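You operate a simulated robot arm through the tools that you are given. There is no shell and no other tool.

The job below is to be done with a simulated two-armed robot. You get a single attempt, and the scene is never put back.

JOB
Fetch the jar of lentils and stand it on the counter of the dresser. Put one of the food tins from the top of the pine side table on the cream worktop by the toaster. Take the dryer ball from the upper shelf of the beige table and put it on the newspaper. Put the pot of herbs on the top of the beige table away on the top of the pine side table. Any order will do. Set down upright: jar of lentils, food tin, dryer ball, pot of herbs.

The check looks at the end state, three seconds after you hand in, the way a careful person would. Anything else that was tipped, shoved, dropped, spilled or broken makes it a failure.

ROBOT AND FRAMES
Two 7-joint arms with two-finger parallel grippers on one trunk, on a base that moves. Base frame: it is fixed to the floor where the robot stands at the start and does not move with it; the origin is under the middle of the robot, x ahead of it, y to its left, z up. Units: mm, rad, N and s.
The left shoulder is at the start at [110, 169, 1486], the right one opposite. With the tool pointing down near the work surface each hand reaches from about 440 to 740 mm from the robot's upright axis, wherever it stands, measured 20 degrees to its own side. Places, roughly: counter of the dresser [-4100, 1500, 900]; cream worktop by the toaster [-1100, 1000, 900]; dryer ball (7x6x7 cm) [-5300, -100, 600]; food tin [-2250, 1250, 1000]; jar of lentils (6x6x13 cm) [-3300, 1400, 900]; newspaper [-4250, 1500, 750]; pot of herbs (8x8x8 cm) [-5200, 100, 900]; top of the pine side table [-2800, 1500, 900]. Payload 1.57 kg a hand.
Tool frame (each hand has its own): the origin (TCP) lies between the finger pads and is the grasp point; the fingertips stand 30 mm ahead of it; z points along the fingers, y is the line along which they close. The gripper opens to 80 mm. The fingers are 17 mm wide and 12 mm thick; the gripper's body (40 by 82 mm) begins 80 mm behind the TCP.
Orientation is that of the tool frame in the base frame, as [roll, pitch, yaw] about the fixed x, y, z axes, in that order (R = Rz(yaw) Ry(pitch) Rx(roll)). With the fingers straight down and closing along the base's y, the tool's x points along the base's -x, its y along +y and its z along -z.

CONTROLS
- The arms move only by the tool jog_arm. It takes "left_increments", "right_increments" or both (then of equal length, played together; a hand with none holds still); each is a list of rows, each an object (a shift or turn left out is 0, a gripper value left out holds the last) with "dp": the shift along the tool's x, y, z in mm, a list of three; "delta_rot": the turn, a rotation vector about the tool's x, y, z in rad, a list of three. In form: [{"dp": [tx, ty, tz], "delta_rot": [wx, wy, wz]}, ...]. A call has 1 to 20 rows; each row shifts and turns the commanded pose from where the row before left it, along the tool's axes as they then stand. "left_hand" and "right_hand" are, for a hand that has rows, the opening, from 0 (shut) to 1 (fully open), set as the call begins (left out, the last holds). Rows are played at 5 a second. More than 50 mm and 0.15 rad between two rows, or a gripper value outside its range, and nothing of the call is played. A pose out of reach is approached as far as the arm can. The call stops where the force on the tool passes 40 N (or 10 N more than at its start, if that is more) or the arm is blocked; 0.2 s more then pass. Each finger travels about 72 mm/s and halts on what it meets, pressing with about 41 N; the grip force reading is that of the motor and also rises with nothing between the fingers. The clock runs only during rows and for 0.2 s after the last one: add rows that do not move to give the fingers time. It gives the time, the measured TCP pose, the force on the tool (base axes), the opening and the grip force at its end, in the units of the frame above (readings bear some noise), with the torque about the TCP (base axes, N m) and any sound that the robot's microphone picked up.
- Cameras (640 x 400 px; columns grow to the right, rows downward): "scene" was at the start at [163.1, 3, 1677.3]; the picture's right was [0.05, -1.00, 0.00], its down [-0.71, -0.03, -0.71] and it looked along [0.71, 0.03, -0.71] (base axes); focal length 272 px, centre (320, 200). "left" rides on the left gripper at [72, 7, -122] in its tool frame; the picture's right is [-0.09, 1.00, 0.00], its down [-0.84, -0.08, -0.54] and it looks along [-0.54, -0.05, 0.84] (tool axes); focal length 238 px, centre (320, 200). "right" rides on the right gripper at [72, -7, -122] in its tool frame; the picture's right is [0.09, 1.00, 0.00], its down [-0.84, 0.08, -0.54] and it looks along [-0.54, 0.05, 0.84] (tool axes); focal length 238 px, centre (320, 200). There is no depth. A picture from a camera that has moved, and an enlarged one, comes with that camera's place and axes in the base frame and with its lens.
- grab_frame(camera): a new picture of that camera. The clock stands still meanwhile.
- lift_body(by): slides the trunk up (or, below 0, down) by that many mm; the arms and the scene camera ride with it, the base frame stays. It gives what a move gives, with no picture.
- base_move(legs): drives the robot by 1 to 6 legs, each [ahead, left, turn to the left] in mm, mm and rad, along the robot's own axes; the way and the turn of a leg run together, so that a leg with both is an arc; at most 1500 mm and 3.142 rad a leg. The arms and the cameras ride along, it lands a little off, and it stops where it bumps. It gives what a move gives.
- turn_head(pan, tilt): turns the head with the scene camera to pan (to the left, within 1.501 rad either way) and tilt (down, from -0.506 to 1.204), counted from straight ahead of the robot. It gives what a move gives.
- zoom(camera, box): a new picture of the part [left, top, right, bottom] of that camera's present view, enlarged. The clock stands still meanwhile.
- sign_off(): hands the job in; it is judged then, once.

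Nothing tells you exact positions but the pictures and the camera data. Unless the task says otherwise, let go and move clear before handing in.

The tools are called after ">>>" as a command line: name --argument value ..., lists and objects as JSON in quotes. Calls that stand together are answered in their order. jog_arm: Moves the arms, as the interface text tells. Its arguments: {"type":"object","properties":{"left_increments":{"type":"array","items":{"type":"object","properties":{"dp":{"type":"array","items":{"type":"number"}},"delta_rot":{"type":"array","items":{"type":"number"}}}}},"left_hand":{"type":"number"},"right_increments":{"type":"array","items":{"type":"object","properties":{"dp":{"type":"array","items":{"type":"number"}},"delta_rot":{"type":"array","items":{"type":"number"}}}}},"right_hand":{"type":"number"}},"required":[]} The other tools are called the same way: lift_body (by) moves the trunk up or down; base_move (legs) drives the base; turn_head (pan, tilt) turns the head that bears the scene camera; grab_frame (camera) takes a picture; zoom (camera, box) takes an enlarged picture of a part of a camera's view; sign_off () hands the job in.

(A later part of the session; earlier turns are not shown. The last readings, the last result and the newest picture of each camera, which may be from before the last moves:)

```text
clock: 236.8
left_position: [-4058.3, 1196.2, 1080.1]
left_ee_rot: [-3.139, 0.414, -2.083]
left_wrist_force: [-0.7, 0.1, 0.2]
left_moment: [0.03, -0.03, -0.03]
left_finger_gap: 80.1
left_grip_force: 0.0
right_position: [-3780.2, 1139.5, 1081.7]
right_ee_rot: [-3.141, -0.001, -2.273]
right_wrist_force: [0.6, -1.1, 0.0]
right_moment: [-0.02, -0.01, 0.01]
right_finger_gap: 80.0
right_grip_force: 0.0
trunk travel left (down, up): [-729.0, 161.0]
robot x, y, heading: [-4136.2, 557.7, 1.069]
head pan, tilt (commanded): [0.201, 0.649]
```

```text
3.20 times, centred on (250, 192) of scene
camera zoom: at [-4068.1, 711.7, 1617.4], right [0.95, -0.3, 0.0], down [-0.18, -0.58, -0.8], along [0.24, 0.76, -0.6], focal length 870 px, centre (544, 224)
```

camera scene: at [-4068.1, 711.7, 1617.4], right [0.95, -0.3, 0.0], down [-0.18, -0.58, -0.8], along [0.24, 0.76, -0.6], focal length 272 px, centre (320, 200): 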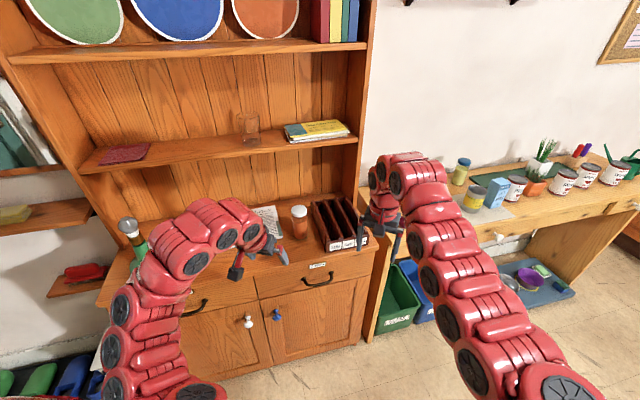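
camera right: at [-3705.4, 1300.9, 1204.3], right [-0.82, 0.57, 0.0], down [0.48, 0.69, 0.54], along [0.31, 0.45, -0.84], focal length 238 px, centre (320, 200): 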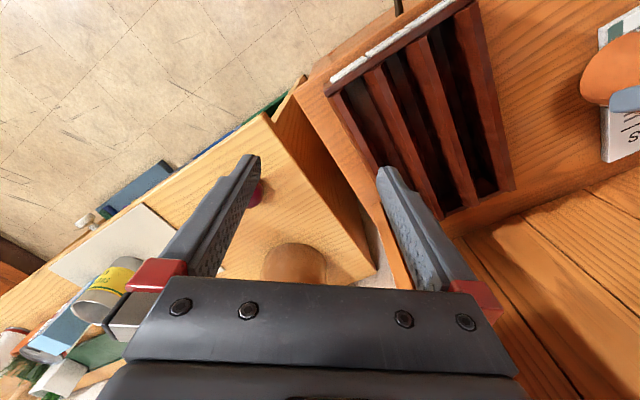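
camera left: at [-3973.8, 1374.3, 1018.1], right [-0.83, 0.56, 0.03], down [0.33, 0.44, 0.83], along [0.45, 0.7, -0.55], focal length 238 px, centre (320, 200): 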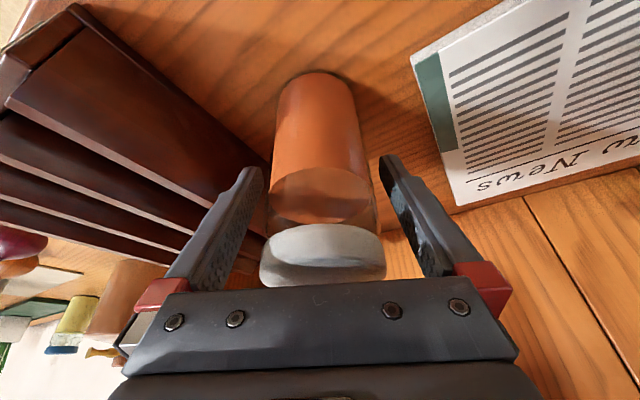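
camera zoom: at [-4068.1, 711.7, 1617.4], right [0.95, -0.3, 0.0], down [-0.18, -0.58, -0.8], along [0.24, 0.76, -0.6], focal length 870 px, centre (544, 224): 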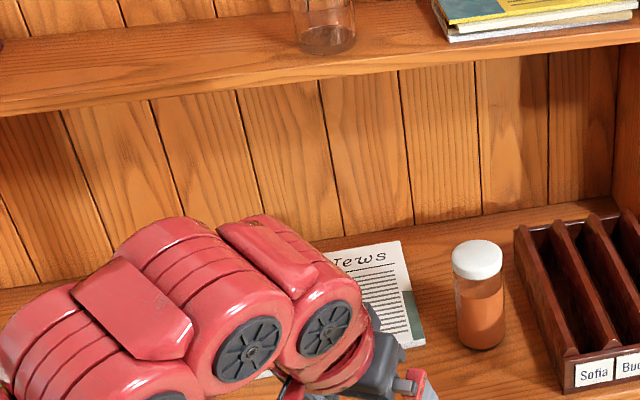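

The jar stands upright on the counter. With both hands free I now check the green chair I bumped earlier, turning right to look at it.

>>> base_move --legs '[[0, 0, -1.3]]'

>>> turn_head --pan -1.1 --tilt 0.75

>>> grab_frame --camera "scene"

```text
clock: 240.4
left_position: [-3500.7, 655.1, 1081.1]
left_ee_rot: [-3.138, 0.414, 2.897]
left_wrist_force: [0.1, -0.3, 0.0]
left_moment: [0.01, 0.01, 0.03]
left_finger_gap: 80.2
left_grip_force: 0.1
right_position: [-3480.6, 371.2, 1082.7]
right_ee_rot: [-3.141, 0.001, 2.706]
right_wrist_force: [-0.7, -0.3, -0.5]
right_moment: [0.01, 0.01, -0.01]
right_finger_gap: 79.9
right_grip_force: 0.1
trunk travel left (down, up): [-729.0, 161.0]
robot x, y, heading: [-4132.0, 561.2, -0.239]
head pan, tilt (commanded): [0.201, 0.649]
```

```text
clock: 241.9
left_position: [-3499.7, 654.4, 1081.2]
left_ee_rot: [-3.138, 0.414, 2.898]
left_wrist_force: [-0.4, -0.1, 0.8]
left_moment: [-0.03, 0.01, -0.01]
left_finger_gap: 80.0
left_grip_force: 0.0
right_position: [-3481.1, 370.5, 1082.0]
right_ee_rot: [-3.141, -0.001, 2.707]
right_wrist_force: [0.3, -0.5, 0.1]
right_moment: [0.02, 0.0, 0.01]
right_finger_gap: 79.9
right_grip_force: 0.2
trunk travel left (down, up): [-729.0, 161.0]
robot x, y, heading: [-4136.3, 558.9, -0.238]
head pan, tilt (commanded): [-1.1, 0.75]
```

```text
taken
camera scene: at [-4035.6, 458.6, 1608.9], right [-0.97, -0.23, 0.0], down [-0.16, 0.66, -0.73], along [0.17, -0.71, -0.68], focal length 272 px, centre (320, 200)
```

scene: 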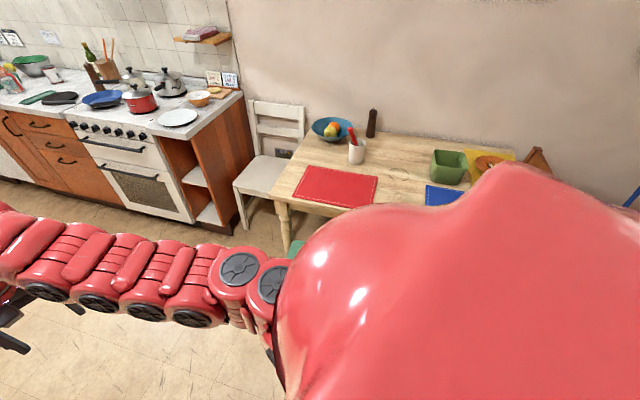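

The shoulder hides the chair from here; I shift up and turn a bit more for a clear view.

>>> base_move --legs '[[0, 220, 0], [0, 0, -0.55]]'

>>> turn_head --pan -0.45 --tilt 0.7

>>> grab_frame --camera "scene"

```text
clock: 245.1
left_position: [-3490.3, 527.5, 1081.0]
left_ee_rot: [-3.137, 0.414, 2.35]
left_wrist_force: [0.2, -0.1, 0.0]
left_moment: [0.03, 0.0, 0.03]
left_finger_gap: 80.1
left_grip_force: 0.2
right_position: [-3623.9, 275.2, 1082.3]
right_ee_rot: [-3.141, 0.0, 2.159]
right_wrist_force: [-0.3, -0.6, -0.7]
right_moment: [0.03, 0.01, 0.01]
right_finger_gap: 80.2
right_grip_force: 0.1
trunk travel left (down, up): [-729.0, 161.0]
robot x, y, heading: [-4085.5, 772.0, -0.789]
head pan, tilt (commanded): [-1.1, 0.75]
```

```text
clock: 246.1
left_position: [-3490.3, 528.5, 1080.4]
left_ee_rot: [-3.137, 0.415, 2.349]
left_wrist_force: [-0.2, 0.1, 0.1]
left_moment: [0.01, 0.0, 0.01]
left_finger_gap: 79.6
left_grip_force: 0.0
right_position: [-3623.1, 274.7, 1081.2]
right_ee_rot: [3.141, 0.001, 2.159]
right_wrist_force: [0.1, -0.6, 0.5]
right_moment: [0.01, -0.01, 0.0]
right_finger_gap: 79.9
right_grip_force: 0.0
trunk travel left (down, up): [-729.0, 161.0]
robot x, y, heading: [-4080.9, 778.0, -0.781]
head pan, tilt (commanded): [-0.45, 0.7]
```

```text
taken
camera scene: at [-3996.2, 637.7, 1613.1], right [-0.94, -0.33, 0.0], down [-0.21, 0.61, -0.76], along [0.25, -0.72, -0.64], focal length 272 px, centre (320, 200)
```

scene: 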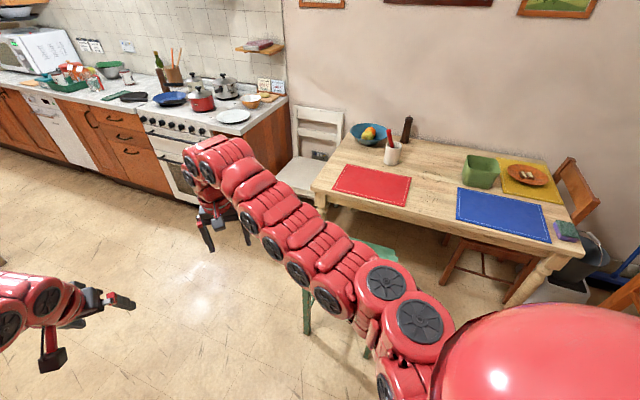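

The chair's legs are at the same floor positions as at first, so it was not moved. Next I re-check the salad spinner: I go back toward the beige table with the right hand moved aside, and look from the same vantage point as before.

>>> jog_arm --right_increments '[{"dp": [6, -36, 0]}, {"dp": [6, -36, 0]}, {"dp": [6, -36, 0]}, {"dp": [6, -36, 0]}, {"dp": [6, -36, 0]}]'

>>> base_move --legs '[[-136, -315, 0], [0, 0, -2.355]]'

>>> lift_body --by 71

```text
clock: 247.3
left_position: [-3490.0, 526.8, 1080.2]
left_ee_rot: [-3.137, 0.413, 2.348]
left_wrist_force: [0.4, 0.9, 0.7]
left_moment: [0.04, 0.0, 0.01]
left_finger_gap: 80.0
left_grip_force: 0.1
right_position: [-3734.1, 214.4, 1087.0]
right_ee_rot: [3.141, -0.001, 2.159]
right_wrist_force: [-0.2, 0.5, 0.2]
right_moment: [0.0, -0.01, 0.0]
right_finger_gap: 80.0
right_grip_force: 0.1
right hand out of reach, approached as far as the arm can: row 4, 5
trunk travel left (down, up): [-729.0, 161.0]
robot x, y, heading: [-4082.9, 776.8, -0.784]
head pan, tilt (commanded): [-0.45, 0.7]
```

```text
clock: 255.2
left_position: [-4998.8, 402.6, 1080.1]
left_ee_rot: [-3.137, 0.414, -0.011]
left_wrist_force: [0.0, 0.2, -0.4]
left_moment: [0.0, -0.02, 0.04]
left_finger_gap: 79.7
left_grip_force: 0.0
right_position: [-5046.0, 793.6, 1086.1]
right_ee_rot: [-3.14, 0.0, -0.198]
right_wrist_force: [0.0, 0.1, -0.5]
right_moment: [0.0, 0.0, 0.02]
right_finger_gap: 80.3
right_grip_force: 0.2
trunk travel left (down, up): [-729.0, 161.0]
robot x, y, heading: [-4404.8, 642.0, 3.142]
head pan, tilt (commanded): [-0.45, 0.7]
```

```text
clock: 256.2
left_position: [-4997.7, 403.1, 1151.1]
left_ee_rot: [-3.138, 0.414, -0.011]
left_wrist_force: [-0.7, 0.3, -1.1]
left_moment: [0.03, 0.03, 0.0]
left_finger_gap: 80.0
left_grip_force: 0.0
right_position: [-5046.1, 794.9, 1158.5]
right_ee_rot: [3.14, 0.0, -0.197]
right_wrist_force: [-0.1, 0.0, 0.4]
right_moment: [-0.02, 0.01, -0.02]
right_finger_gap: 80.2
right_grip_force: 0.1
trunk travel left (down, up): [-800.0, 90.0]
robot x, y, heading: [-4403.4, 641.5, 3.14]
head pan, tilt (commanded): [-0.45, 0.7]
```

>>> base_move --legs '[[0, 262, 0.006], [75, 0, 0]]'

>>> turn_head --pan 0.499 --tilt 0.901

>>> grab_frame --camera "scene"

>>> zoom --camera "scene" --box '[260, 150, 420, 250]'

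```text
clock: 258.8
left_position: [-5068.0, 132.5, 1152.7]
left_ee_rot: [-3.136, 0.415, -0.002]
left_wrist_force: [0.0, -0.4, 0.2]
left_moment: [0.01, 0.02, -0.01]
left_finger_gap: 80.2
left_grip_force: 0.1
right_position: [-5118.2, 523.4, 1159.0]
right_ee_rot: [-3.141, 0.002, -0.193]
right_wrist_force: [-0.9, -0.9, 0.1]
right_moment: [-0.02, 0.0, 0.0]
right_finger_gap: 80.0
right_grip_force: 0.0
trunk travel left (down, up): [-800.0, 90.0]
robot x, y, heading: [-4475.2, 381.0, -3.138]
head pan, tilt (commanded): [-0.45, 0.7]
```

```text
clock: 260.0
left_position: [-5069.5, 130.7, 1151.5]
left_ee_rot: [-3.138, 0.413, -0.002]
left_wrist_force: [0.1, -0.6, -0.3]
left_moment: [-0.03, -0.01, -0.01]
left_finger_gap: 79.9
left_grip_force: 0.0
right_position: [-5121.4, 521.8, 1158.5]
right_ee_rot: [-3.141, -0.002, -0.191]
right_wrist_force: [1.8, -0.1, -0.7]
right_moment: [-0.01, -0.02, -0.01]
right_finger_gap: 80.2
right_grip_force: 0.0
trunk travel left (down, up): [-800.0, 90.0]
robot x, y, heading: [-4477.4, 379.6, -3.133]
head pan, tilt (commanded): [0.499, 0.901]
```

```text
taken
camera scene: at [-4621.9, 339.6, 1667.9], right [-0.48, 0.88, 0.0], down [0.69, 0.38, -0.62], along [-0.54, -0.3, -0.78], focal length 272 px, centre (320, 200)
```

scene: 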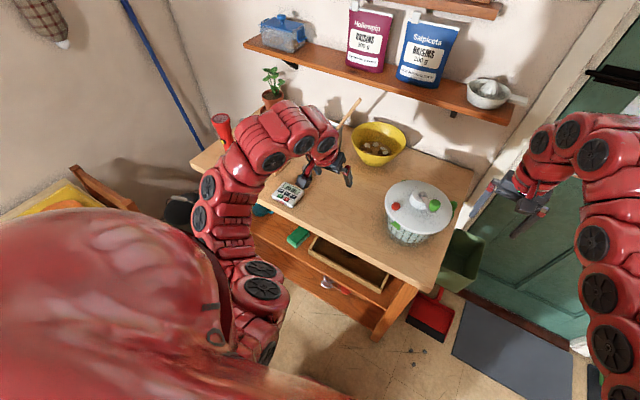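

```text
4.00 times, centred on (340, 200) of scene
camera zoom: at [-4621.9, 339.6, 1667.9], right [-0.48, 0.88, 0.0], down [0.69, 0.38, -0.62], along [-0.54, -0.3, -0.78], focal length 1087 px, centre (240, 200)
```

zoom: 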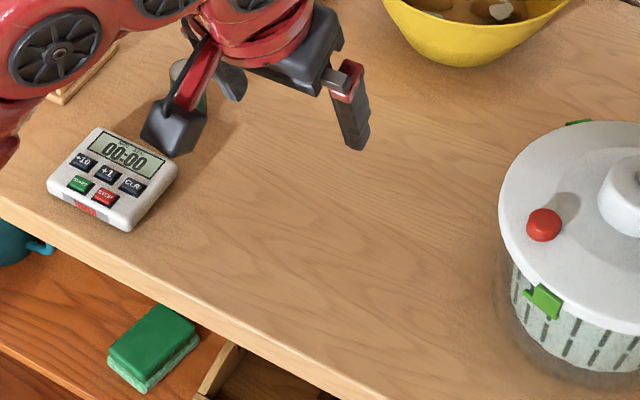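

The sponge, timer and bowl are exactly where they were, but the spinner has moved about 15 mm (+y) and turned about 7° from the pot brushing its clip. I look closely at its lid to find a safe way to put it back.

>>> turn_head --pan 0.2 --tilt 0.85

>>> grab_frame --camera "scene"

>>> zoom --camera "scene" --box '[290, 140, 410, 260]'

>>> grab_frame --camera "right"

```text
clock: 260.8
left_position: [-5068.3, 131.9, 1150.3]
left_ee_rot: [-3.138, 0.413, -0.002]
left_wrist_force: [0.3, 0.3, -0.2]
left_moment: [-0.01, -0.03, 0.01]
left_finger_gap: 79.7
left_grip_force: 0.1
right_position: [-5118.8, 523.6, 1157.4]
right_ee_rot: [-3.142, 0.001, -0.192]
right_wrist_force: [-0.5, 0.1, -0.5]
right_moment: [0.02, -0.02, 0.02]
right_finger_gap: 79.8
right_grip_force: 0.0
trunk travel left (down, up): [-800.0, 90.0]
robot x, y, heading: [-4474.3, 378.9, -3.135]
head pan, tilt (commanded): [0.201, 0.85]
```

```text
taken
camera scene: at [-4631.1, 360.1, 1671.9], right [-0.21, 0.98, 0.0], down [0.74, 0.15, -0.66], along [-0.65, -0.14, -0.75], focal length 272 px, centre (320, 200)
```

scene: 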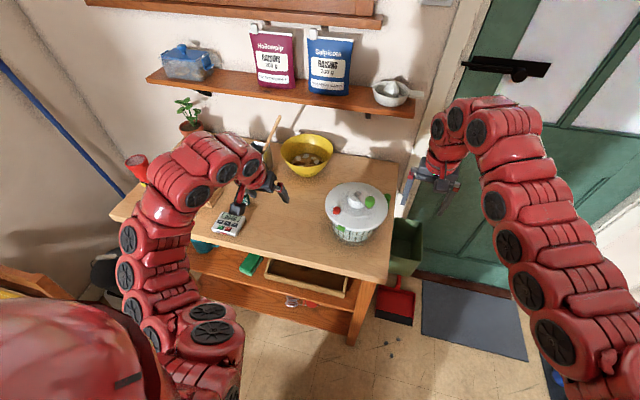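

```text
3.33 times, centred on (350, 200) of scene
camera zoom: at [-4631.1, 360.1, 1671.9], right [-0.21, 0.98, 0.0], down [0.74, 0.15, -0.66], along [-0.65, -0.14, -0.75], focal length 906 px, centre (220, 200)
```

zoom: 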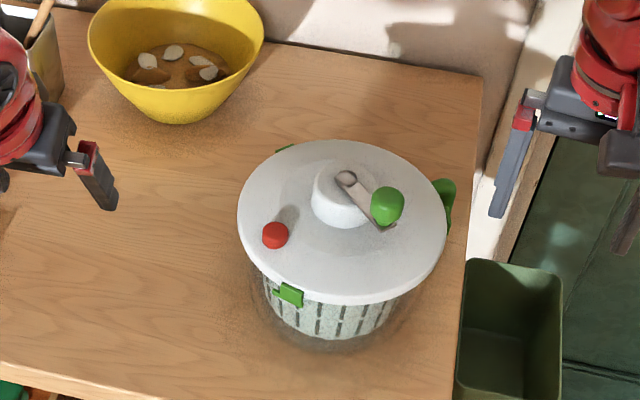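

```text
taken
camera right: at [-5048.0, 516.3, 1280.9], right [-0.1, -0.99, 0.0], down [-0.84, 0.08, 0.54], along [-0.54, 0.05, -0.84], focal length 238 px, centre (320, 200)
```

right: 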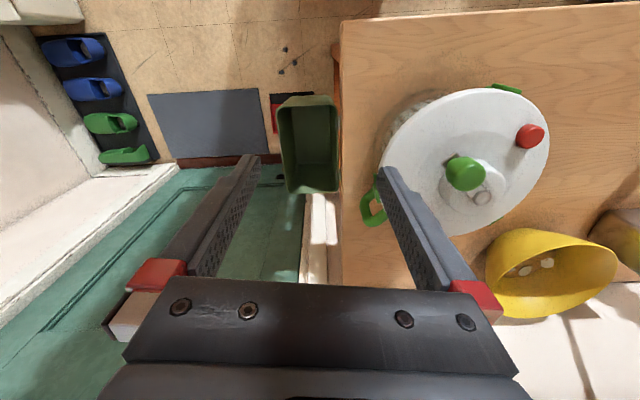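

The lid's hub (≈ 59 mm wide, centre ≈ (−5206, 356)) can be gripped from above, across the crank, to slide and turn the spinner back by (+11, −12) mm and −0.13 rad. I first turn the right hand to the right angle above.

>>> jog_arm --right_increments '[{"delta_rot": [0, 0, -0.136]}, {"delta_rot": [0, 0, -0.136]}, {"delta_rot": [0, 0, -0.136]}, {"delta_rot": [0, 0, -0.136]}, {"delta_rot": [0, 0, -0.136]}, {"delta_rot": [0, 0, -0.136]}, {"delta_rot": [0, 0, -0.136]}, {"delta_rot": [0, 0, -0.134]}]'

>>> grab_frame --camera "right"

```text
clock: 262.6
left_position: [-5068.1, 131.8, 1151.4]
left_ee_rot: [-3.138, 0.414, -0.002]
left_wrist_force: [0.7, 0.9, -0.4]
left_moment: [-0.03, -0.02, 0.01]
left_finger_gap: 80.0
left_grip_force: 0.0
right_position: [-5119.2, 522.6, 1159.2]
right_ee_rot: [3.141, 0.001, 0.896]
right_wrist_force: [-0.4, -0.3, -0.1]
right_moment: [-0.01, 0.05, -0.01]
right_finger_gap: 79.9
right_grip_force: 0.1
trunk travel left (down, up): [-800.0, 90.0]
robot x, y, heading: [-4473.2, 377.7, -3.139]
head pan, tilt (commanded): [0.201, 0.85]
```

```text
taken
camera right: at [-5080.4, 583.8, 1281.1], right [0.83, -0.55, 0.0], down [-0.46, -0.7, 0.54], along [-0.3, -0.45, -0.84], focal length 238 px, centre (320, 200)
```

right: 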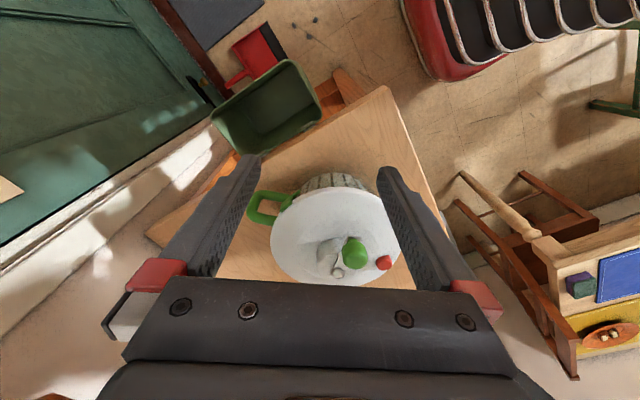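

>>> jog_arm --right_increments '[{"dp": [-24.6, 14.9, 0]}, {"dp": [-24.6, 14.9, 0]}, {"dp": [-24.6, 14.9, 0]}, {"dp": [-24.6, 14.9, 0]}]'

>>> base_move --legs '[[60, 45, 0]]'

>>> grab_frame --camera "right"

>>> zoom --camera "scene" --box '[290, 140, 450, 260]'

```text
clock: 263.6
left_position: [-5069.3, 131.6, 1151.3]
left_ee_rot: [-3.135, 0.415, -0.002]
left_wrist_force: [0.3, -0.7, 0.1]
left_moment: [0.0, -0.02, 0.05]
left_finger_gap: 80.1
left_grip_force: 0.1
right_position: [-5136.6, 408.5, 1157.0]
right_ee_rot: [-3.14, -0.001, 0.895]
right_wrist_force: [0.2, 0.0, 0.3]
right_moment: [0.05, 0.01, 0.0]
right_finger_gap: 79.9
right_grip_force: 0.0
trunk travel left (down, up): [-800.0, 90.0]
robot x, y, heading: [-4474.0, 375.6, -3.137]
head pan, tilt (commanded): [0.201, 0.85]
```

```text
clock: 264.6
left_position: [-5127.3, 87.5, 1152.2]
left_ee_rot: [-3.138, 0.416, -0.005]
left_wrist_force: [0.1, -0.3, -0.7]
left_moment: [-0.01, 0.0, -0.02]
left_finger_gap: 80.1
left_grip_force: 0.0
right_position: [-5193.5, 365.8, 1158.4]
right_ee_rot: [-3.141, 0.003, 0.89]
right_wrist_force: [0.3, 0.1, -0.4]
right_moment: [-0.03, 0.01, -0.04]
right_finger_gap: 80.2
right_grip_force: 0.0
trunk travel left (down, up): [-800.0, 90.0]
robot x, y, heading: [-4533.5, 334.7, -3.136]
head pan, tilt (commanded): [0.201, 0.85]
```

```text
taken
camera right: at [-5154.4, 426.7, 1280.7], right [0.83, -0.55, 0.0], down [-0.46, -0.7, 0.54], along [-0.3, -0.45, -0.84], focal length 238 px, centre (320, 200)
```

right: 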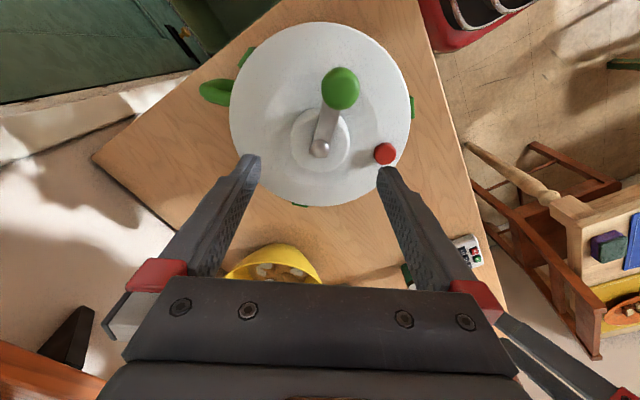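

```text
3.33 times, centred on (370, 200) of scene
camera zoom: at [-4688.7, 316.3, 1672.1], right [-0.2, 0.98, 0.0], down [0.74, 0.15, -0.66], along [-0.65, -0.13, -0.75], focal length 906 px, centre (153, 200)
```

zoom: 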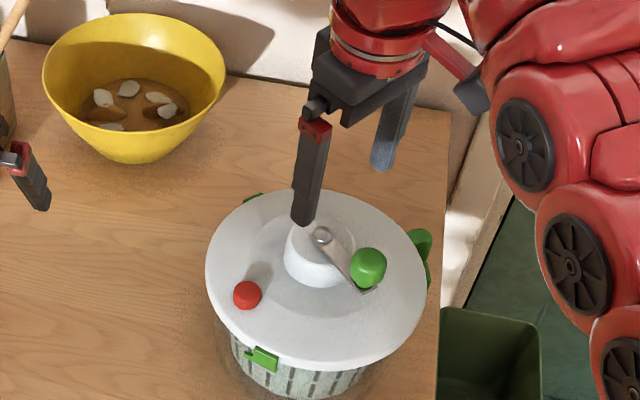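

Aligned: the crank points along the hand's x, so the fingers will close on the clear sides of the hub. I centre the hand on the hub and go down in steps.

>>> jog_arm --right_increments '[{"dp": [-10.8, -0.9, 0]}, {"dp": [0, 0, 20]}, {"dp": [0, 0, 20]}, {"dp": [0, 0, 20]}]' --right_hand 1

>>> grab_frame --camera "right"

>>> zoom --camera "scene" --box '[290, 140, 450, 260]'

```text
clock: 265.6
left_position: [-5126.3, 89.1, 1152.2]
left_ee_rot: [-3.14, 0.413, -0.002]
left_wrist_force: [0.9, -0.6, 0.5]
left_moment: [-0.01, -0.01, -0.02]
left_finger_gap: 80.0
left_grip_force: 0.0
right_position: [-5201.9, 356.8, 1099.5]
right_ee_rot: [-3.141, 0.004, 0.893]
right_wrist_force: [-0.2, 0.6, -0.7]
right_moment: [0.02, -0.01, 0.0]
right_finger_gap: 79.6
right_grip_force: 0.1
trunk travel left (down, up): [-800.0, 90.0]
robot x, y, heading: [-4534.9, 331.8, -3.135]
head pan, tilt (commanded): [0.201, 0.85]
```

```text
taken
camera right: at [-5162.9, 418.0, 1221.8], right [0.83, -0.55, 0.0], down [-0.46, -0.7, 0.54], along [-0.3, -0.45, -0.84], focal length 238 px, centre (320, 200)
```

right: 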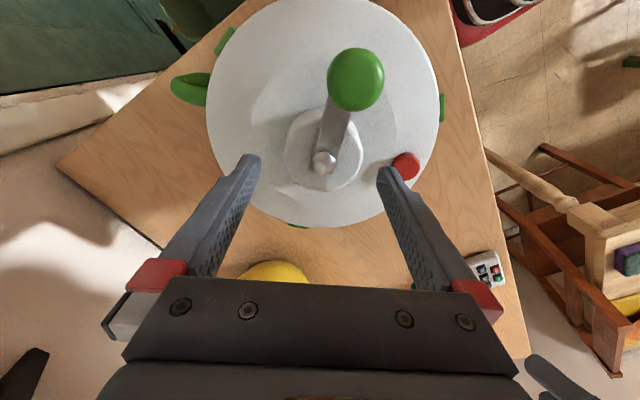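

```text
3.33 times, centred on (370, 200) of scene
camera zoom: at [-4689.5, 315.7, 1671.9], right [-0.2, 0.98, 0.0], down [0.74, 0.15, -0.66], along [-0.65, -0.13, -0.75], focal length 906 px, centre (153, 200)
```

zoom: 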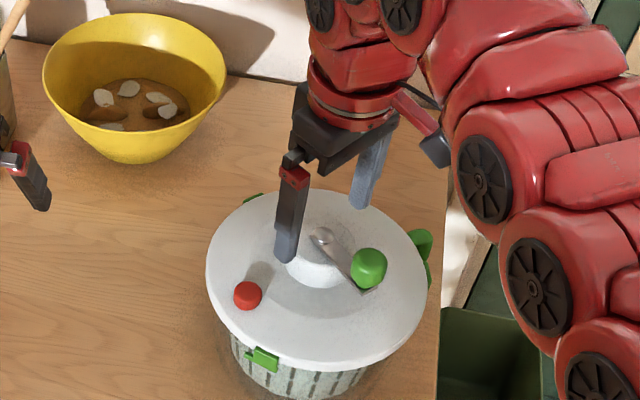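

Well centred on the hub. I descend further toward the lid, carefully.

>>> jog_arm --right_increments '[{"dp": [0, 0.5, 12]}, {"dp": [0, 0.5, 12]}, {"dp": [0, 0, 10]}, {"dp": [0, 0, 8]}]'

>>> zoom --camera "right" --box '[220, 50, 440, 250]'

>>> zoom --camera "scene" --box '[330, 160, 430, 240]'

```text
clock: 266.8
left_position: [-5124.5, 89.3, 1152.8]
left_ee_rot: [-3.138, 0.418, -0.004]
left_wrist_force: [0.1, 0.6, -0.1]
left_moment: [0.0, -0.01, -0.01]
left_finger_gap: 80.2
left_grip_force: 0.1
right_position: [-5201.2, 357.4, 1060.8]
right_ee_rot: [-3.136, 0.012, 0.891]
right_wrist_force: [0.9, 1.8, 31.2]
right_moment: [-0.67, -1.16, -0.09]
right_finger_gap: 80.0
right_grip_force: 0.0
trunk travel left (down, up): [-800.0, 90.0]
robot x, y, heading: [-4537.4, 330.2, -3.135]
head pan, tilt (commanded): [0.201, 0.85]
stopped in row 4 (right hand): the force on the tool passed its limit at 45 N (the readings are from after the stop); the commanded pose is now the measured one
```

```text
2.00 times, centred on (330, 150) of right
camera zoom: at [-5160.2, 418.4, 1183.6], right [0.83, -0.55, -0.01], down [-0.46, -0.7, 0.55], along [-0.31, -0.45, -0.84], focal length 477 px, centre (300, 300)
```

zoom: 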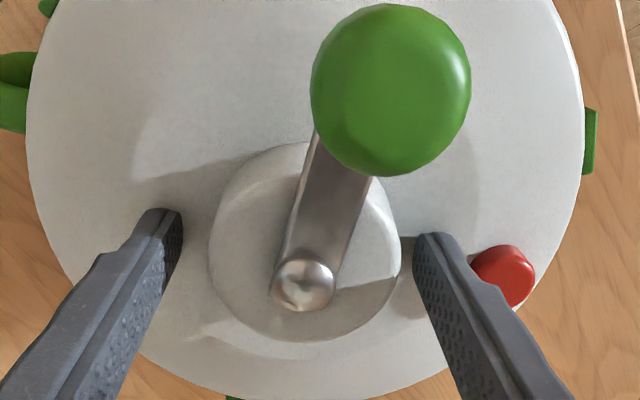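

```text
5.00 times, centred on (380, 200) of scene
camera zoom: at [-4685.8, 317.0, 1672.7], right [-0.2, 0.98, 0.0], down [0.73, 0.15, -0.66], along [-0.65, -0.14, -0.75], focal length 1358 px, centre (20, 200)
```

zoom: 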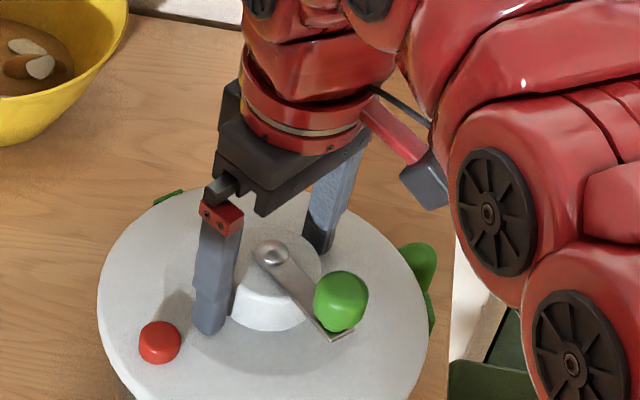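

A fingertip touched the lid surface lightly beside the hub (z ≈ 1031). I raise 4 mm and close on the hub.

>>> jog_arm --right_increments '[{"dp": [0, 0, -4]}, {}]'

>>> jog_arm --right_increments '[{}, {}, {}, {}]' --right_hand 0.5

>>> zoom --camera "right" --box '[220, 50, 440, 250]'

```text
clock: 267.4
left_position: [-5125.6, 87.9, 1150.9]
left_ee_rot: [-3.138, 0.417, -0.002]
left_wrist_force: [0.0, 0.7, -0.2]
left_moment: [0.01, -0.04, -0.02]
left_finger_gap: 79.9
left_grip_force: 0.2
right_position: [-5201.2, 357.8, 1062.6]
right_ee_rot: [-3.137, 0.007, 0.893]
right_wrist_force: [2.0, 4.3, 9.8]
right_moment: [-0.13, -0.41, 0.09]
right_finger_gap: 79.2
right_grip_force: 0.1
trunk travel left (down, up): [-800.0, 90.0]
robot x, y, heading: [-4531.9, 333.6, -3.135]
head pan, tilt (commanded): [0.201, 0.85]
```

```text
clock: 268.4
left_position: [-5127.1, 87.6, 1151.7]
left_ee_rot: [-3.137, 0.414, -0.003]
left_wrist_force: [-0.3, 0.6, -0.5]
left_moment: [0.04, 0.03, 0.01]
left_finger_gap: 79.9
left_grip_force: 0.1
right_position: [-5202.4, 355.9, 1062.6]
right_ee_rot: [-3.139, 0.006, 0.892]
right_wrist_force: [2.3, -1.6, 2.8]
right_moment: [-0.37, -0.15, 0.03]
right_finger_gap: 55.6
right_grip_force: 41.1
trunk travel left (down, up): [-800.0, 90.0]
robot x, y, heading: [-4533.2, 331.4, -3.136]
head pan, tilt (commanded): [0.201, 0.85]
```

```text
2.00 times, centred on (330, 150) of right
camera zoom: at [-5161.6, 416.2, 1184.3], right [0.83, -0.55, 0.0], down [-0.46, -0.7, 0.55], along [-0.3, -0.45, -0.84], focal length 477 px, centre (300, 300)
```

zoom: 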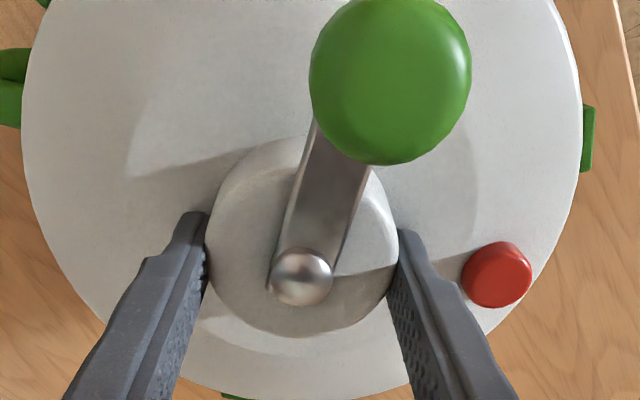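

The hub is gripped. I slide the spinner by (+11, −12.5) mm and turn it −0.133 rad in small steps.

>>> jog_arm --right_increments '[{"dp": [-0.3, 2.76, -0.3], "delta_rot": [0, 0, 0.0222]}, {"dp": [-0.3, 2.76, 0], "delta_rot": [0, 0, 0.0222]}, {"dp": [-0.3, 2.76, 0], "delta_rot": [0, 0, 0.0222]}, {"dp": [-0.3, 2.76, 0], "delta_rot": [0, 0, 0.0222]}, {"dp": [-0.3, 2.76, 0], "delta_rot": [0, 0, 0.0222]}, {"dp": [-0.3, 2.76, 0], "delta_rot": [0, 0, 0.0222]}, {}]'

>>> zoom --camera "scene" --box '[290, 140, 450, 260]'

```text
clock: 270.0
left_position: [-5127.9, 89.3, 1151.1]
left_ee_rot: [-3.136, 0.414, -0.002]
left_wrist_force: [0.7, -0.6, 0.3]
left_moment: [0.01, 0.01, 0.01]
left_finger_gap: 80.0
left_grip_force: 0.1
right_position: [-5191.0, 344.1, 1063.3]
right_ee_rot: [-3.139, 0.005, 0.759]
right_wrist_force: [-0.3, -0.6, -3.7]
right_moment: [-0.16, 0.11, 0.02]
right_finger_gap: 56.0
right_grip_force: 40.6
trunk travel left (down, up): [-800.0, 90.0]
robot x, y, heading: [-4533.0, 330.9, -3.135]
head pan, tilt (commanded): [0.201, 0.85]
```

```text
3.33 times, centred on (370, 200) of scene
camera zoom: at [-4691.1, 315.3, 1671.7], right [-0.2, 0.98, 0.0], down [0.74, 0.15, -0.66], along [-0.65, -0.13, -0.75], focal length 906 px, centre (153, 200)
```

zoom: 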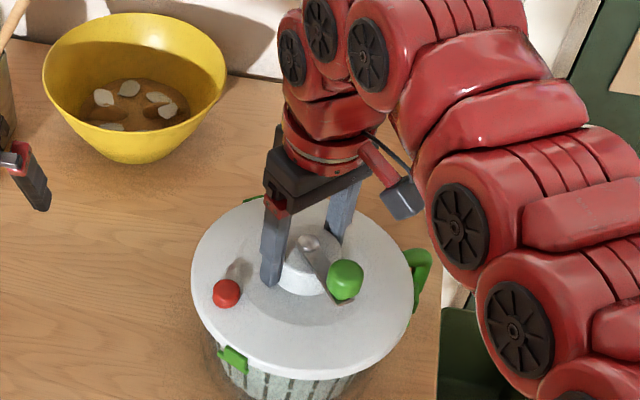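

Computed positions of button and clip are now within about 1 mm of the originals. I release the hub and rise straight up.

>>> jog_arm --right_increments '[{"dp": [0, 0, 0.7]}, {}]'

>>> jog_arm --right_increments '[{}, {}, {}, {}]' --right_hand 1

>>> jog_arm --right_increments '[{"dp": [0, 0, -8]}, {"dp": [0, 0, -12]}, {"dp": [0, 0, -20]}, {"dp": [0, 0, -25]}, {"dp": [0, 0, -25]}, {"dp": [0, 0, -15]}]'

>>> grab_frame --camera "right"

```text
clock: 270.6
left_position: [-5127.1, 87.0, 1150.5]
left_ee_rot: [-3.136, 0.414, -0.004]
left_wrist_force: [0.1, 1.1, -0.8]
left_moment: [0.02, 0.01, -0.01]
left_finger_gap: 80.0
left_grip_force: 0.1
right_position: [-5191.7, 343.9, 1061.7]
right_ee_rot: [-3.138, 0.008, 0.76]
right_wrist_force: [-2.2, -1.4, 1.3]
right_moment: [-0.23, -0.3, 0.01]
right_finger_gap: 56.0
right_grip_force: 40.9
trunk travel left (down, up): [-800.0, 90.0]
robot x, y, heading: [-4539.3, 333.8, -3.138]
head pan, tilt (commanded): [0.201, 0.85]
```

```text
clock: 271.6
left_position: [-5128.3, 86.9, 1152.3]
left_ee_rot: [-3.138, 0.413, -0.003]
left_wrist_force: [0.6, -0.2, 0.0]
left_moment: [0.02, 0.03, -0.03]
left_finger_gap: 80.1
left_grip_force: 0.2
right_position: [-5191.3, 344.5, 1063.0]
right_ee_rot: [-3.14, 0.006, 0.76]
right_wrist_force: [-0.7, 0.9, 1.9]
right_moment: [-0.01, -0.08, 0.05]
right_finger_gap: 79.5
right_grip_force: 0.1
trunk travel left (down, up): [-800.0, 90.0]
robot x, y, heading: [-4536.9, 331.7, -3.134]
head pan, tilt (commanded): [0.201, 0.85]
```

```text
clock: 273.0
left_position: [-5127.8, 87.5, 1151.2]
left_ee_rot: [-3.136, 0.414, -0.004]
left_wrist_force: [0.3, -0.4, 0.3]
left_moment: [0.01, -0.02, 0.03]
left_finger_gap: 80.1
left_grip_force: 0.1
right_position: [-5190.2, 345.0, 1167.0]
right_ee_rot: [-3.139, 0.005, 0.758]
right_wrist_force: [0.2, 0.2, -0.1]
right_moment: [0.02, -0.01, 0.01]
right_finger_gap: 80.0
right_grip_force: 0.0
trunk travel left (down, up): [-800.0, 90.0]
robot x, y, heading: [-4535.8, 330.5, -3.14]
head pan, tilt (commanded): [0.201, 0.85]
```

```text
taken
camera right: at [-5143.4, 399.6, 1289.3], right [0.75, -0.66, 0.0], down [-0.55, -0.63, 0.55], along [-0.36, -0.41, -0.84], focal length 238 px, centre (320, 200)
```

right: 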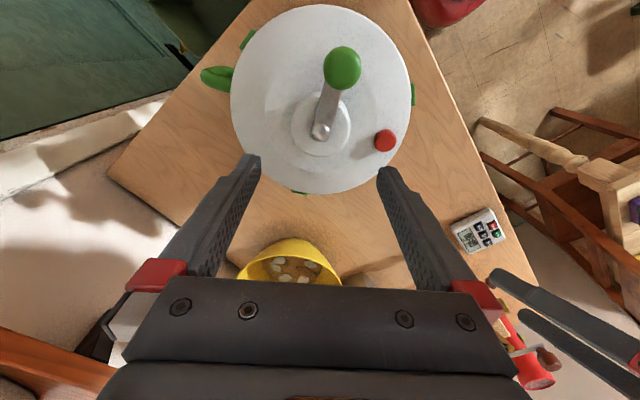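

>>> jog_arm --right_increments '[{"dp": [22.3, -18.1, 0]}, {"dp": [22.3, -18.1, 0]}, {"dp": [22.3, -18.1, 0]}, {"dp": [22.3, -18.1, 0]}]'

>>> base_move --legs '[[-58, -47, 0]]'

>>> turn_head --pan 0.499 --tilt 0.901

>>> zoom --camera "scene" --box '[260, 150, 420, 250]'

```text
clock: 274.0
left_position: [-5126.9, 88.7, 1152.4]
left_ee_rot: [-3.138, 0.414, -0.006]
left_wrist_force: [-0.2, 0.0, -0.4]
left_moment: [0.0, -0.02, 0.0]
left_finger_gap: 80.0
left_grip_force: 0.0
right_position: [-5177.8, 461.5, 1168.3]
right_ee_rot: [-3.14, 0.007, 0.762]
right_wrist_force: [-0.1, 0.0, 0.5]
right_moment: [-0.01, -0.02, 0.01]
right_finger_gap: 80.2
right_grip_force: 0.1
trunk travel left (down, up): [-800.0, 90.0]
robot x, y, heading: [-4534.5, 330.4, -3.137]
head pan, tilt (commanded): [0.201, 0.85]
```

```text
clock: 275.1
left_position: [-5071.0, 134.6, 1151.5]
left_ee_rot: [-3.136, 0.414, -0.002]
left_wrist_force: [-0.7, 0.8, -0.5]
left_moment: [-0.01, 0.0, -0.02]
left_finger_gap: 79.9
left_grip_force: 0.0
right_position: [-5119.8, 506.9, 1167.1]
right_ee_rot: [-3.141, 0.005, 0.759]
right_wrist_force: [-0.1, 0.2, 0.9]
right_moment: [-0.01, -0.02, 0.0]
right_finger_gap: 79.9
right_grip_force: 0.2
trunk travel left (down, up): [-800.0, 90.0]
robot x, y, heading: [-4478.5, 382.2, -3.135]
head pan, tilt (commanded): [0.201, 0.85]
```

```text
clock: 275.9
left_position: [-5070.8, 135.2, 1150.8]
left_ee_rot: [-3.138, 0.412, -0.003]
left_wrist_force: [0.2, -0.2, -0.5]
left_moment: [0.02, -0.01, 0.01]
left_finger_gap: 80.2
left_grip_force: 0.1
right_position: [-5118.5, 508.7, 1167.3]
right_ee_rot: [-3.139, 0.008, 0.759]
right_wrist_force: [-0.2, -0.9, -1.0]
right_moment: [0.01, -0.02, 0.01]
right_finger_gap: 80.0
right_grip_force: 0.0
trunk travel left (down, up): [-800.0, 90.0]
robot x, y, heading: [-4477.7, 381.5, -3.143]
head pan, tilt (commanded): [0.499, 0.901]
```

```text
4.00 times, centred on (340, 200) of scene
camera zoom: at [-4621.3, 342.9, 1668.1], right [-0.48, 0.88, 0.0], down [0.69, 0.38, -0.62], along [-0.54, -0.3, -0.78], focal length 1087 px, centre (240, 200)
```

zoom: 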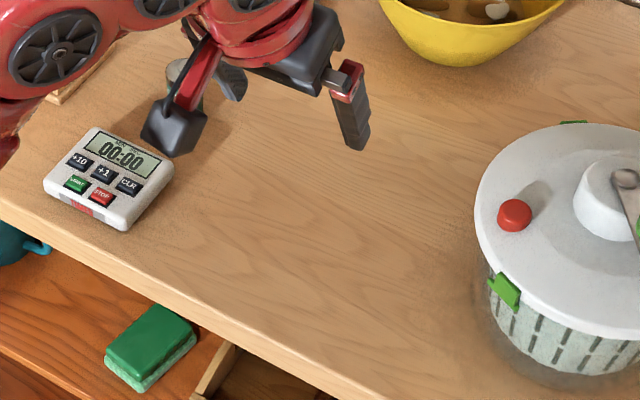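

Everything on the beige table now matches the original picture to a pixel or two. I turn the right hand back to normal, back away and travel to the tins on the pine table.

>>> base_move --legs '[[-240, -100, 0]]'

>>> jog_arm --right_increments '[{"delta_rot": [0, 0, 0.127]}, {"delta_rot": [0, 0, 0.127]}, {"delta_rot": [0, 0, 0.127]}, {"delta_rot": [0, 0, 0.127]}, {"delta_rot": [0, 0, 0.127]}, {"delta_rot": [0, 0, 0.127]}]'

>>> base_move --legs '[[0, 0, -1.571], [0, -1400, 0], [0, -440, 0]]'

>>> turn_head --pan -0.1 --tilt 0.7

>>> grab_frame --camera "scene"

```text
clock: 277.8
left_position: [-4826.6, 232.9, 1151.4]
left_ee_rot: [-3.136, 0.413, -0.003]
left_wrist_force: [-0.4, -0.5, -0.1]
left_moment: [-0.03, -0.01, 0.04]
left_finger_gap: 80.0
left_grip_force: 0.0
right_position: [-4874.5, 606.0, 1167.8]
right_ee_rot: [-3.138, 0.005, 0.76]
right_wrist_force: [-0.3, 0.7, 0.3]
right_moment: [0.02, 0.02, 0.0]
right_finger_gap: 79.9
right_grip_force: 0.1
trunk travel left (down, up): [-800.0, 90.0]
robot x, y, heading: [-4232.4, 475.9, -3.141]
head pan, tilt (commanded): [0.499, 0.901]
```

```text
clock: 279.1
left_position: [-4825.8, 234.4, 1151.4]
left_ee_rot: [-3.137, 0.415, -0.002]
left_wrist_force: [-0.5, 0.1, 0.5]
left_moment: [0.0, 0.0, 0.02]
left_finger_gap: 79.8
left_grip_force: 0.1
right_position: [-4873.5, 605.0, 1168.2]
right_ee_rot: [3.139, 0.006, -0.005]
right_wrist_force: [0.3, -0.9, 0.2]
right_moment: [0.0, 0.0, 0.0]
right_finger_gap: 79.9
right_grip_force: 0.0
trunk travel left (down, up): [-800.0, 90.0]
robot x, y, heading: [-4234.3, 479.5, -3.135]
head pan, tilt (commanded): [0.499, 0.901]
```

```text
clock: 292.3
left_position: [-2618.9, 1076.5, 1152.5]
left_ee_rot: [-3.136, 0.414, -1.57]
left_wrist_force: [-0.1, 0.6, -0.3]
left_moment: [0.0, 0.03, -0.04]
left_finger_gap: 79.8
left_grip_force: 0.0
right_position: [-2247.2, 1126.4, 1168.3]
right_ee_rot: [3.14, 0.005, -1.569]
right_wrist_force: [-0.2, 0.1, 0.2]
right_moment: [0.02, 0.04, 0.01]
right_finger_gap: 80.1
right_grip_force: 0.1
trunk travel left (down, up): [-800.0, 90.0]
robot x, y, heading: [-2368.9, 487.4, 1.577]
head pan, tilt (commanded): [0.499, 0.901]
```

```text
clock: 293.3
left_position: [-2618.1, 1077.3, 1152.4]
left_ee_rot: [-3.137, 0.414, -1.57]
left_wrist_force: [0.1, -0.5, 0.4]
left_moment: [0.0, 0.0, -0.03]
left_finger_gap: 80.0
left_grip_force: 0.1
right_position: [-2248.4, 1127.6, 1167.1]
right_ee_rot: [3.139, 0.005, -1.57]
right_wrist_force: [0.4, -0.6, 0.2]
right_moment: [0.01, -0.01, -0.01]
right_finger_gap: 79.8
right_grip_force: 0.1
trunk travel left (down, up): [-800.0, 90.0]
robot x, y, heading: [-2369.9, 488.4, 1.576]
head pan, tilt (commanded): [-0.099, 0.7]
```

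```text
taken
camera scene: at [-2363.2, 648.3, 1684.1], right [1.0, -0.09, 0.0], down [-0.06, -0.64, -0.76], along [0.07, 0.76, -0.64], focal length 272 px, centre (320, 200)
```

scene: 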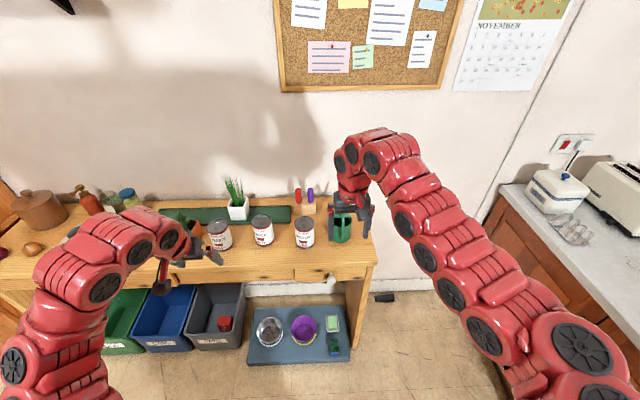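

The SWEETCORN tin stands free between APRICOTS and the watering can. I bring the right hand inward, lower the trunk a little and look at the tin with the right camera.

>>> jog_arm --right_increments '[{"dp": [0, 24, 0]}, {"dp": [0, 24, 0]}, {"dp": [0, 24, 0]}, {"dp": [-10, 18, 0]}, {"dp": [-10, 0, 0]}]'

>>> lift_body --by -60

>>> base_move --legs '[[120, 25, -0.006]]'

>>> grab_frame --camera "right"

>>> grab_frame --camera "scene"

```text
clock: 294.5
left_position: [-2618.9, 1077.2, 1151.7]
left_ee_rot: [-3.139, 0.414, -1.57]
left_wrist_force: [0.6, -1.0, 0.0]
left_moment: [0.02, -0.01, 0.02]
left_finger_gap: 80.0
left_grip_force: 0.0
right_position: [-2335.2, 1146.9, 1169.4]
right_ee_rot: [3.14, 0.005, -1.571]
right_wrist_force: [-0.1, 0.1, 0.5]
right_moment: [0.05, 0.0, 0.01]
right_finger_gap: 79.9
right_grip_force: 0.1
trunk travel left (down, up): [-800.0, 90.0]
robot x, y, heading: [-2372.6, 483.5, 1.582]
head pan, tilt (commanded): [-0.099, 0.7]
```

```text
clock: 295.5
left_position: [-2617.8, 1076.8, 1091.9]
left_ee_rot: [-3.135, 0.413, -1.569]
left_wrist_force: [0.1, 0.4, -0.1]
left_moment: [0.01, 0.03, -0.01]
left_finger_gap: 79.9
left_grip_force: 0.1
right_position: [-2335.4, 1147.3, 1109.2]
right_ee_rot: [3.14, 0.006, -1.57]
right_wrist_force: [0.3, -0.4, 0.7]
right_moment: [0.0, 0.0, 0.0]
right_finger_gap: 79.8
right_grip_force: 0.1
trunk travel left (down, up): [-740.0, 150.0]
robot x, y, heading: [-2370.7, 481.9, 1.58]
head pan, tilt (commanded): [-0.099, 0.7]
```

```text
clock: 296.8
left_position: [-2641.1, 1195.0, 1091.8]
left_ee_rot: [-3.138, 0.416, -1.574]
left_wrist_force: [0.1, 0.1, 0.2]
left_moment: [0.03, 0.01, -0.02]
left_finger_gap: 80.0
left_grip_force: 0.1
right_position: [-2357.4, 1264.7, 1109.6]
right_ee_rot: [3.14, 0.007, -1.573]
right_wrist_force: [-0.8, -0.3, -1.4]
right_moment: [0.02, 0.01, -0.06]
right_finger_gap: 80.1
right_grip_force: 0.1
trunk travel left (down, up): [-740.0, 150.0]
robot x, y, heading: [-2398.5, 605.1, 1.572]
head pan, tilt (commanded): [-0.099, 0.7]
```

```text
taken
camera right: at [-2351.4, 1191.7, 1231.3], right [-1.0, -0.09, 0.0], down [-0.07, 0.83, 0.55], along [-0.05, 0.55, -0.84], focal length 238 px, centre (320, 200)
```

right: 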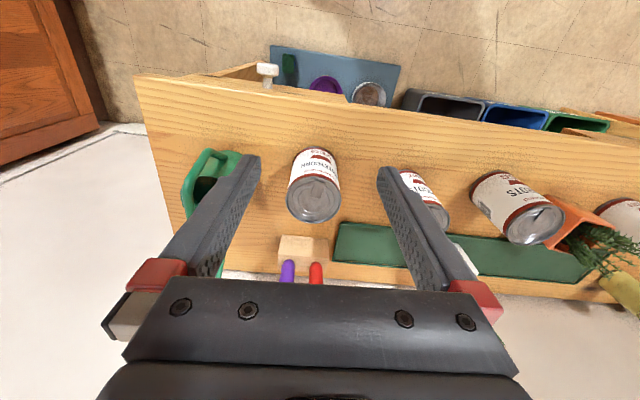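

```text
taken
camera scene: at [-2387.1, 765.5, 1624.3], right [1.0, -0.1, 0.0], down [-0.06, -0.64, -0.77], along [0.07, 0.76, -0.64], focal length 272 px, centre (320, 200)
```

scene: 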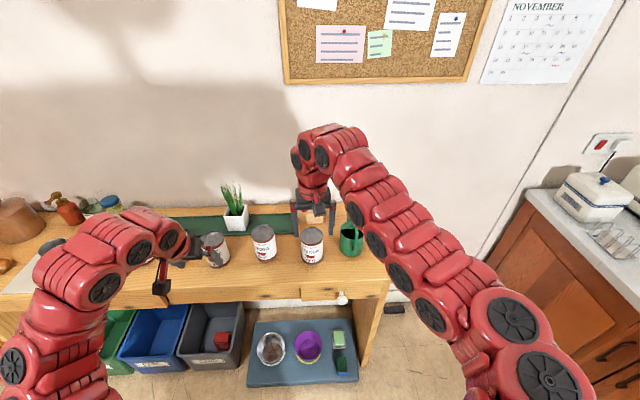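

>>> zoom --camera "scene" --box '[250, 190, 390, 290]'

>>> zoom --camera "right" --box '[250, 130, 390, 240]'

```text
4.00 times, centred on (320, 240) of scene
camera zoom: at [-2387.1, 765.5, 1624.3], right [1.0, -0.1, 0.0], down [-0.06, -0.64, -0.77], along [0.07, 0.76, -0.64], focal length 1087 px, centre (320, 40)
```

zoom: 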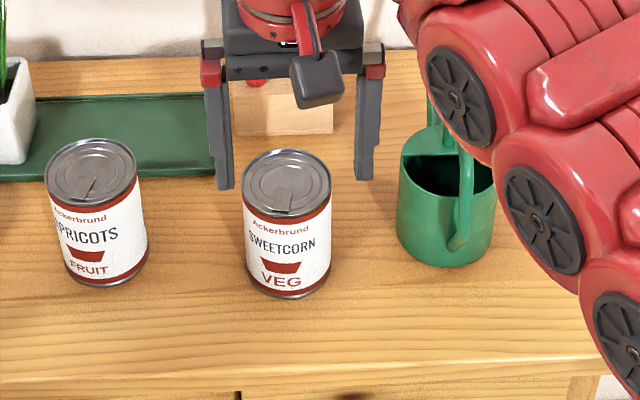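

```text
3.64 times, centred on (320, 185) of right
camera zoom: at [-2351.4, 1191.7, 1231.3], right [-1.0, -0.09, 0.0], down [-0.07, 0.83, 0.55], along [-0.05, 0.55, -0.84], focal length 867 px, centre (320, 254)
```

zoom: 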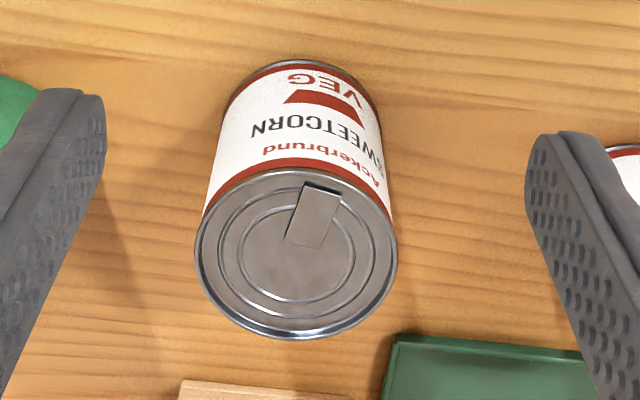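

Tin top centre ≈ (−2356, 1365, 968), diameter 73 mm — 3 mm clearance each side. I drive 100 mm ahead and check the centring before lowering.

>>> base_move --legs '[[100, 0, 0]]'

>>> jog_arm --right_increments '[{"dp": [0, 0, 25], "delta_rot": [0, -0.006, 0]}, {"dp": [0, 0, 25]}, {"dp": [0, 0, 20]}]'

>>> zoom --camera "right" --box '[220, 130, 420, 255]'

>>> zoom --camera "scene" --box '[250, 170, 390, 270]'

```text
clock: 297.9
left_position: [-2642.5, 1296.5, 1091.9]
left_ee_rot: [-3.137, 0.414, -1.573]
left_wrist_force: [-0.2, 0.4, 0.7]
left_moment: [-0.03, -0.02, -0.01]
left_finger_gap: 79.9
left_grip_force: 0.1
right_position: [-2357.8, 1366.4, 1110.4]
right_ee_rot: [3.139, 0.005, -1.574]
right_wrist_force: [-0.1, 0.1, -1.5]
right_moment: [-0.02, 0.0, -0.01]
right_finger_gap: 79.9
right_grip_force: 0.2
trunk travel left (down, up): [-740.0, 150.0]
robot x, y, heading: [-2396.2, 704.8, 1.575]
head pan, tilt (commanded): [-0.099, 0.7]
```

```text
clock: 298.8
left_position: [-2642.5, 1296.9, 1091.2]
left_ee_rot: [-3.136, 0.413, -1.573]
left_wrist_force: [-0.1, -0.9, -0.1]
left_moment: [-0.02, 0.0, -0.01]
left_finger_gap: 79.9
left_grip_force: 0.1
right_position: [-2359.7, 1368.0, 1037.3]
right_ee_rot: [3.14, 0.012, -1.576]
right_wrist_force: [0.2, -1.0, -0.1]
right_moment: [0.0, -0.01, 0.04]
right_finger_gap: 80.0
right_grip_force: 0.1
trunk travel left (down, up): [-740.0, 150.0]
robot x, y, heading: [-2394.9, 703.2, 1.573]
head pan, tilt (commanded): [-0.099, 0.7]
```

```text
3.20 times, centred on (320, 192) of right
camera zoom: at [-2352.5, 1294.3, 1159.4], right [-1.0, -0.09, 0.0], down [-0.07, 0.83, 0.55], along [-0.05, 0.55, -0.83], focal length 763 px, centre (320, 224)
```

zoom: 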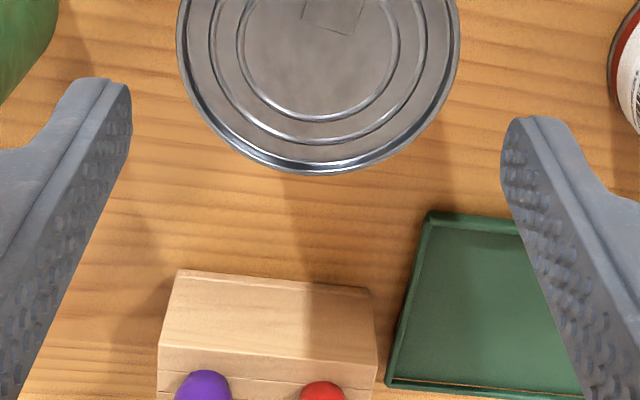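

```text
4.00 times, centred on (320, 220) of scene
camera zoom: at [-2387.6, 868.2, 1624.1], right [1.0, -0.1, 0.0], down [-0.06, -0.64, -0.76], along [0.07, 0.76, -0.64], focal length 1087 px, centre (320, 120)
```

zoom: 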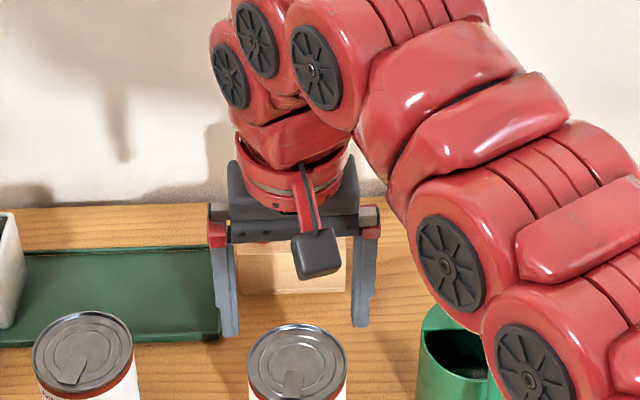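

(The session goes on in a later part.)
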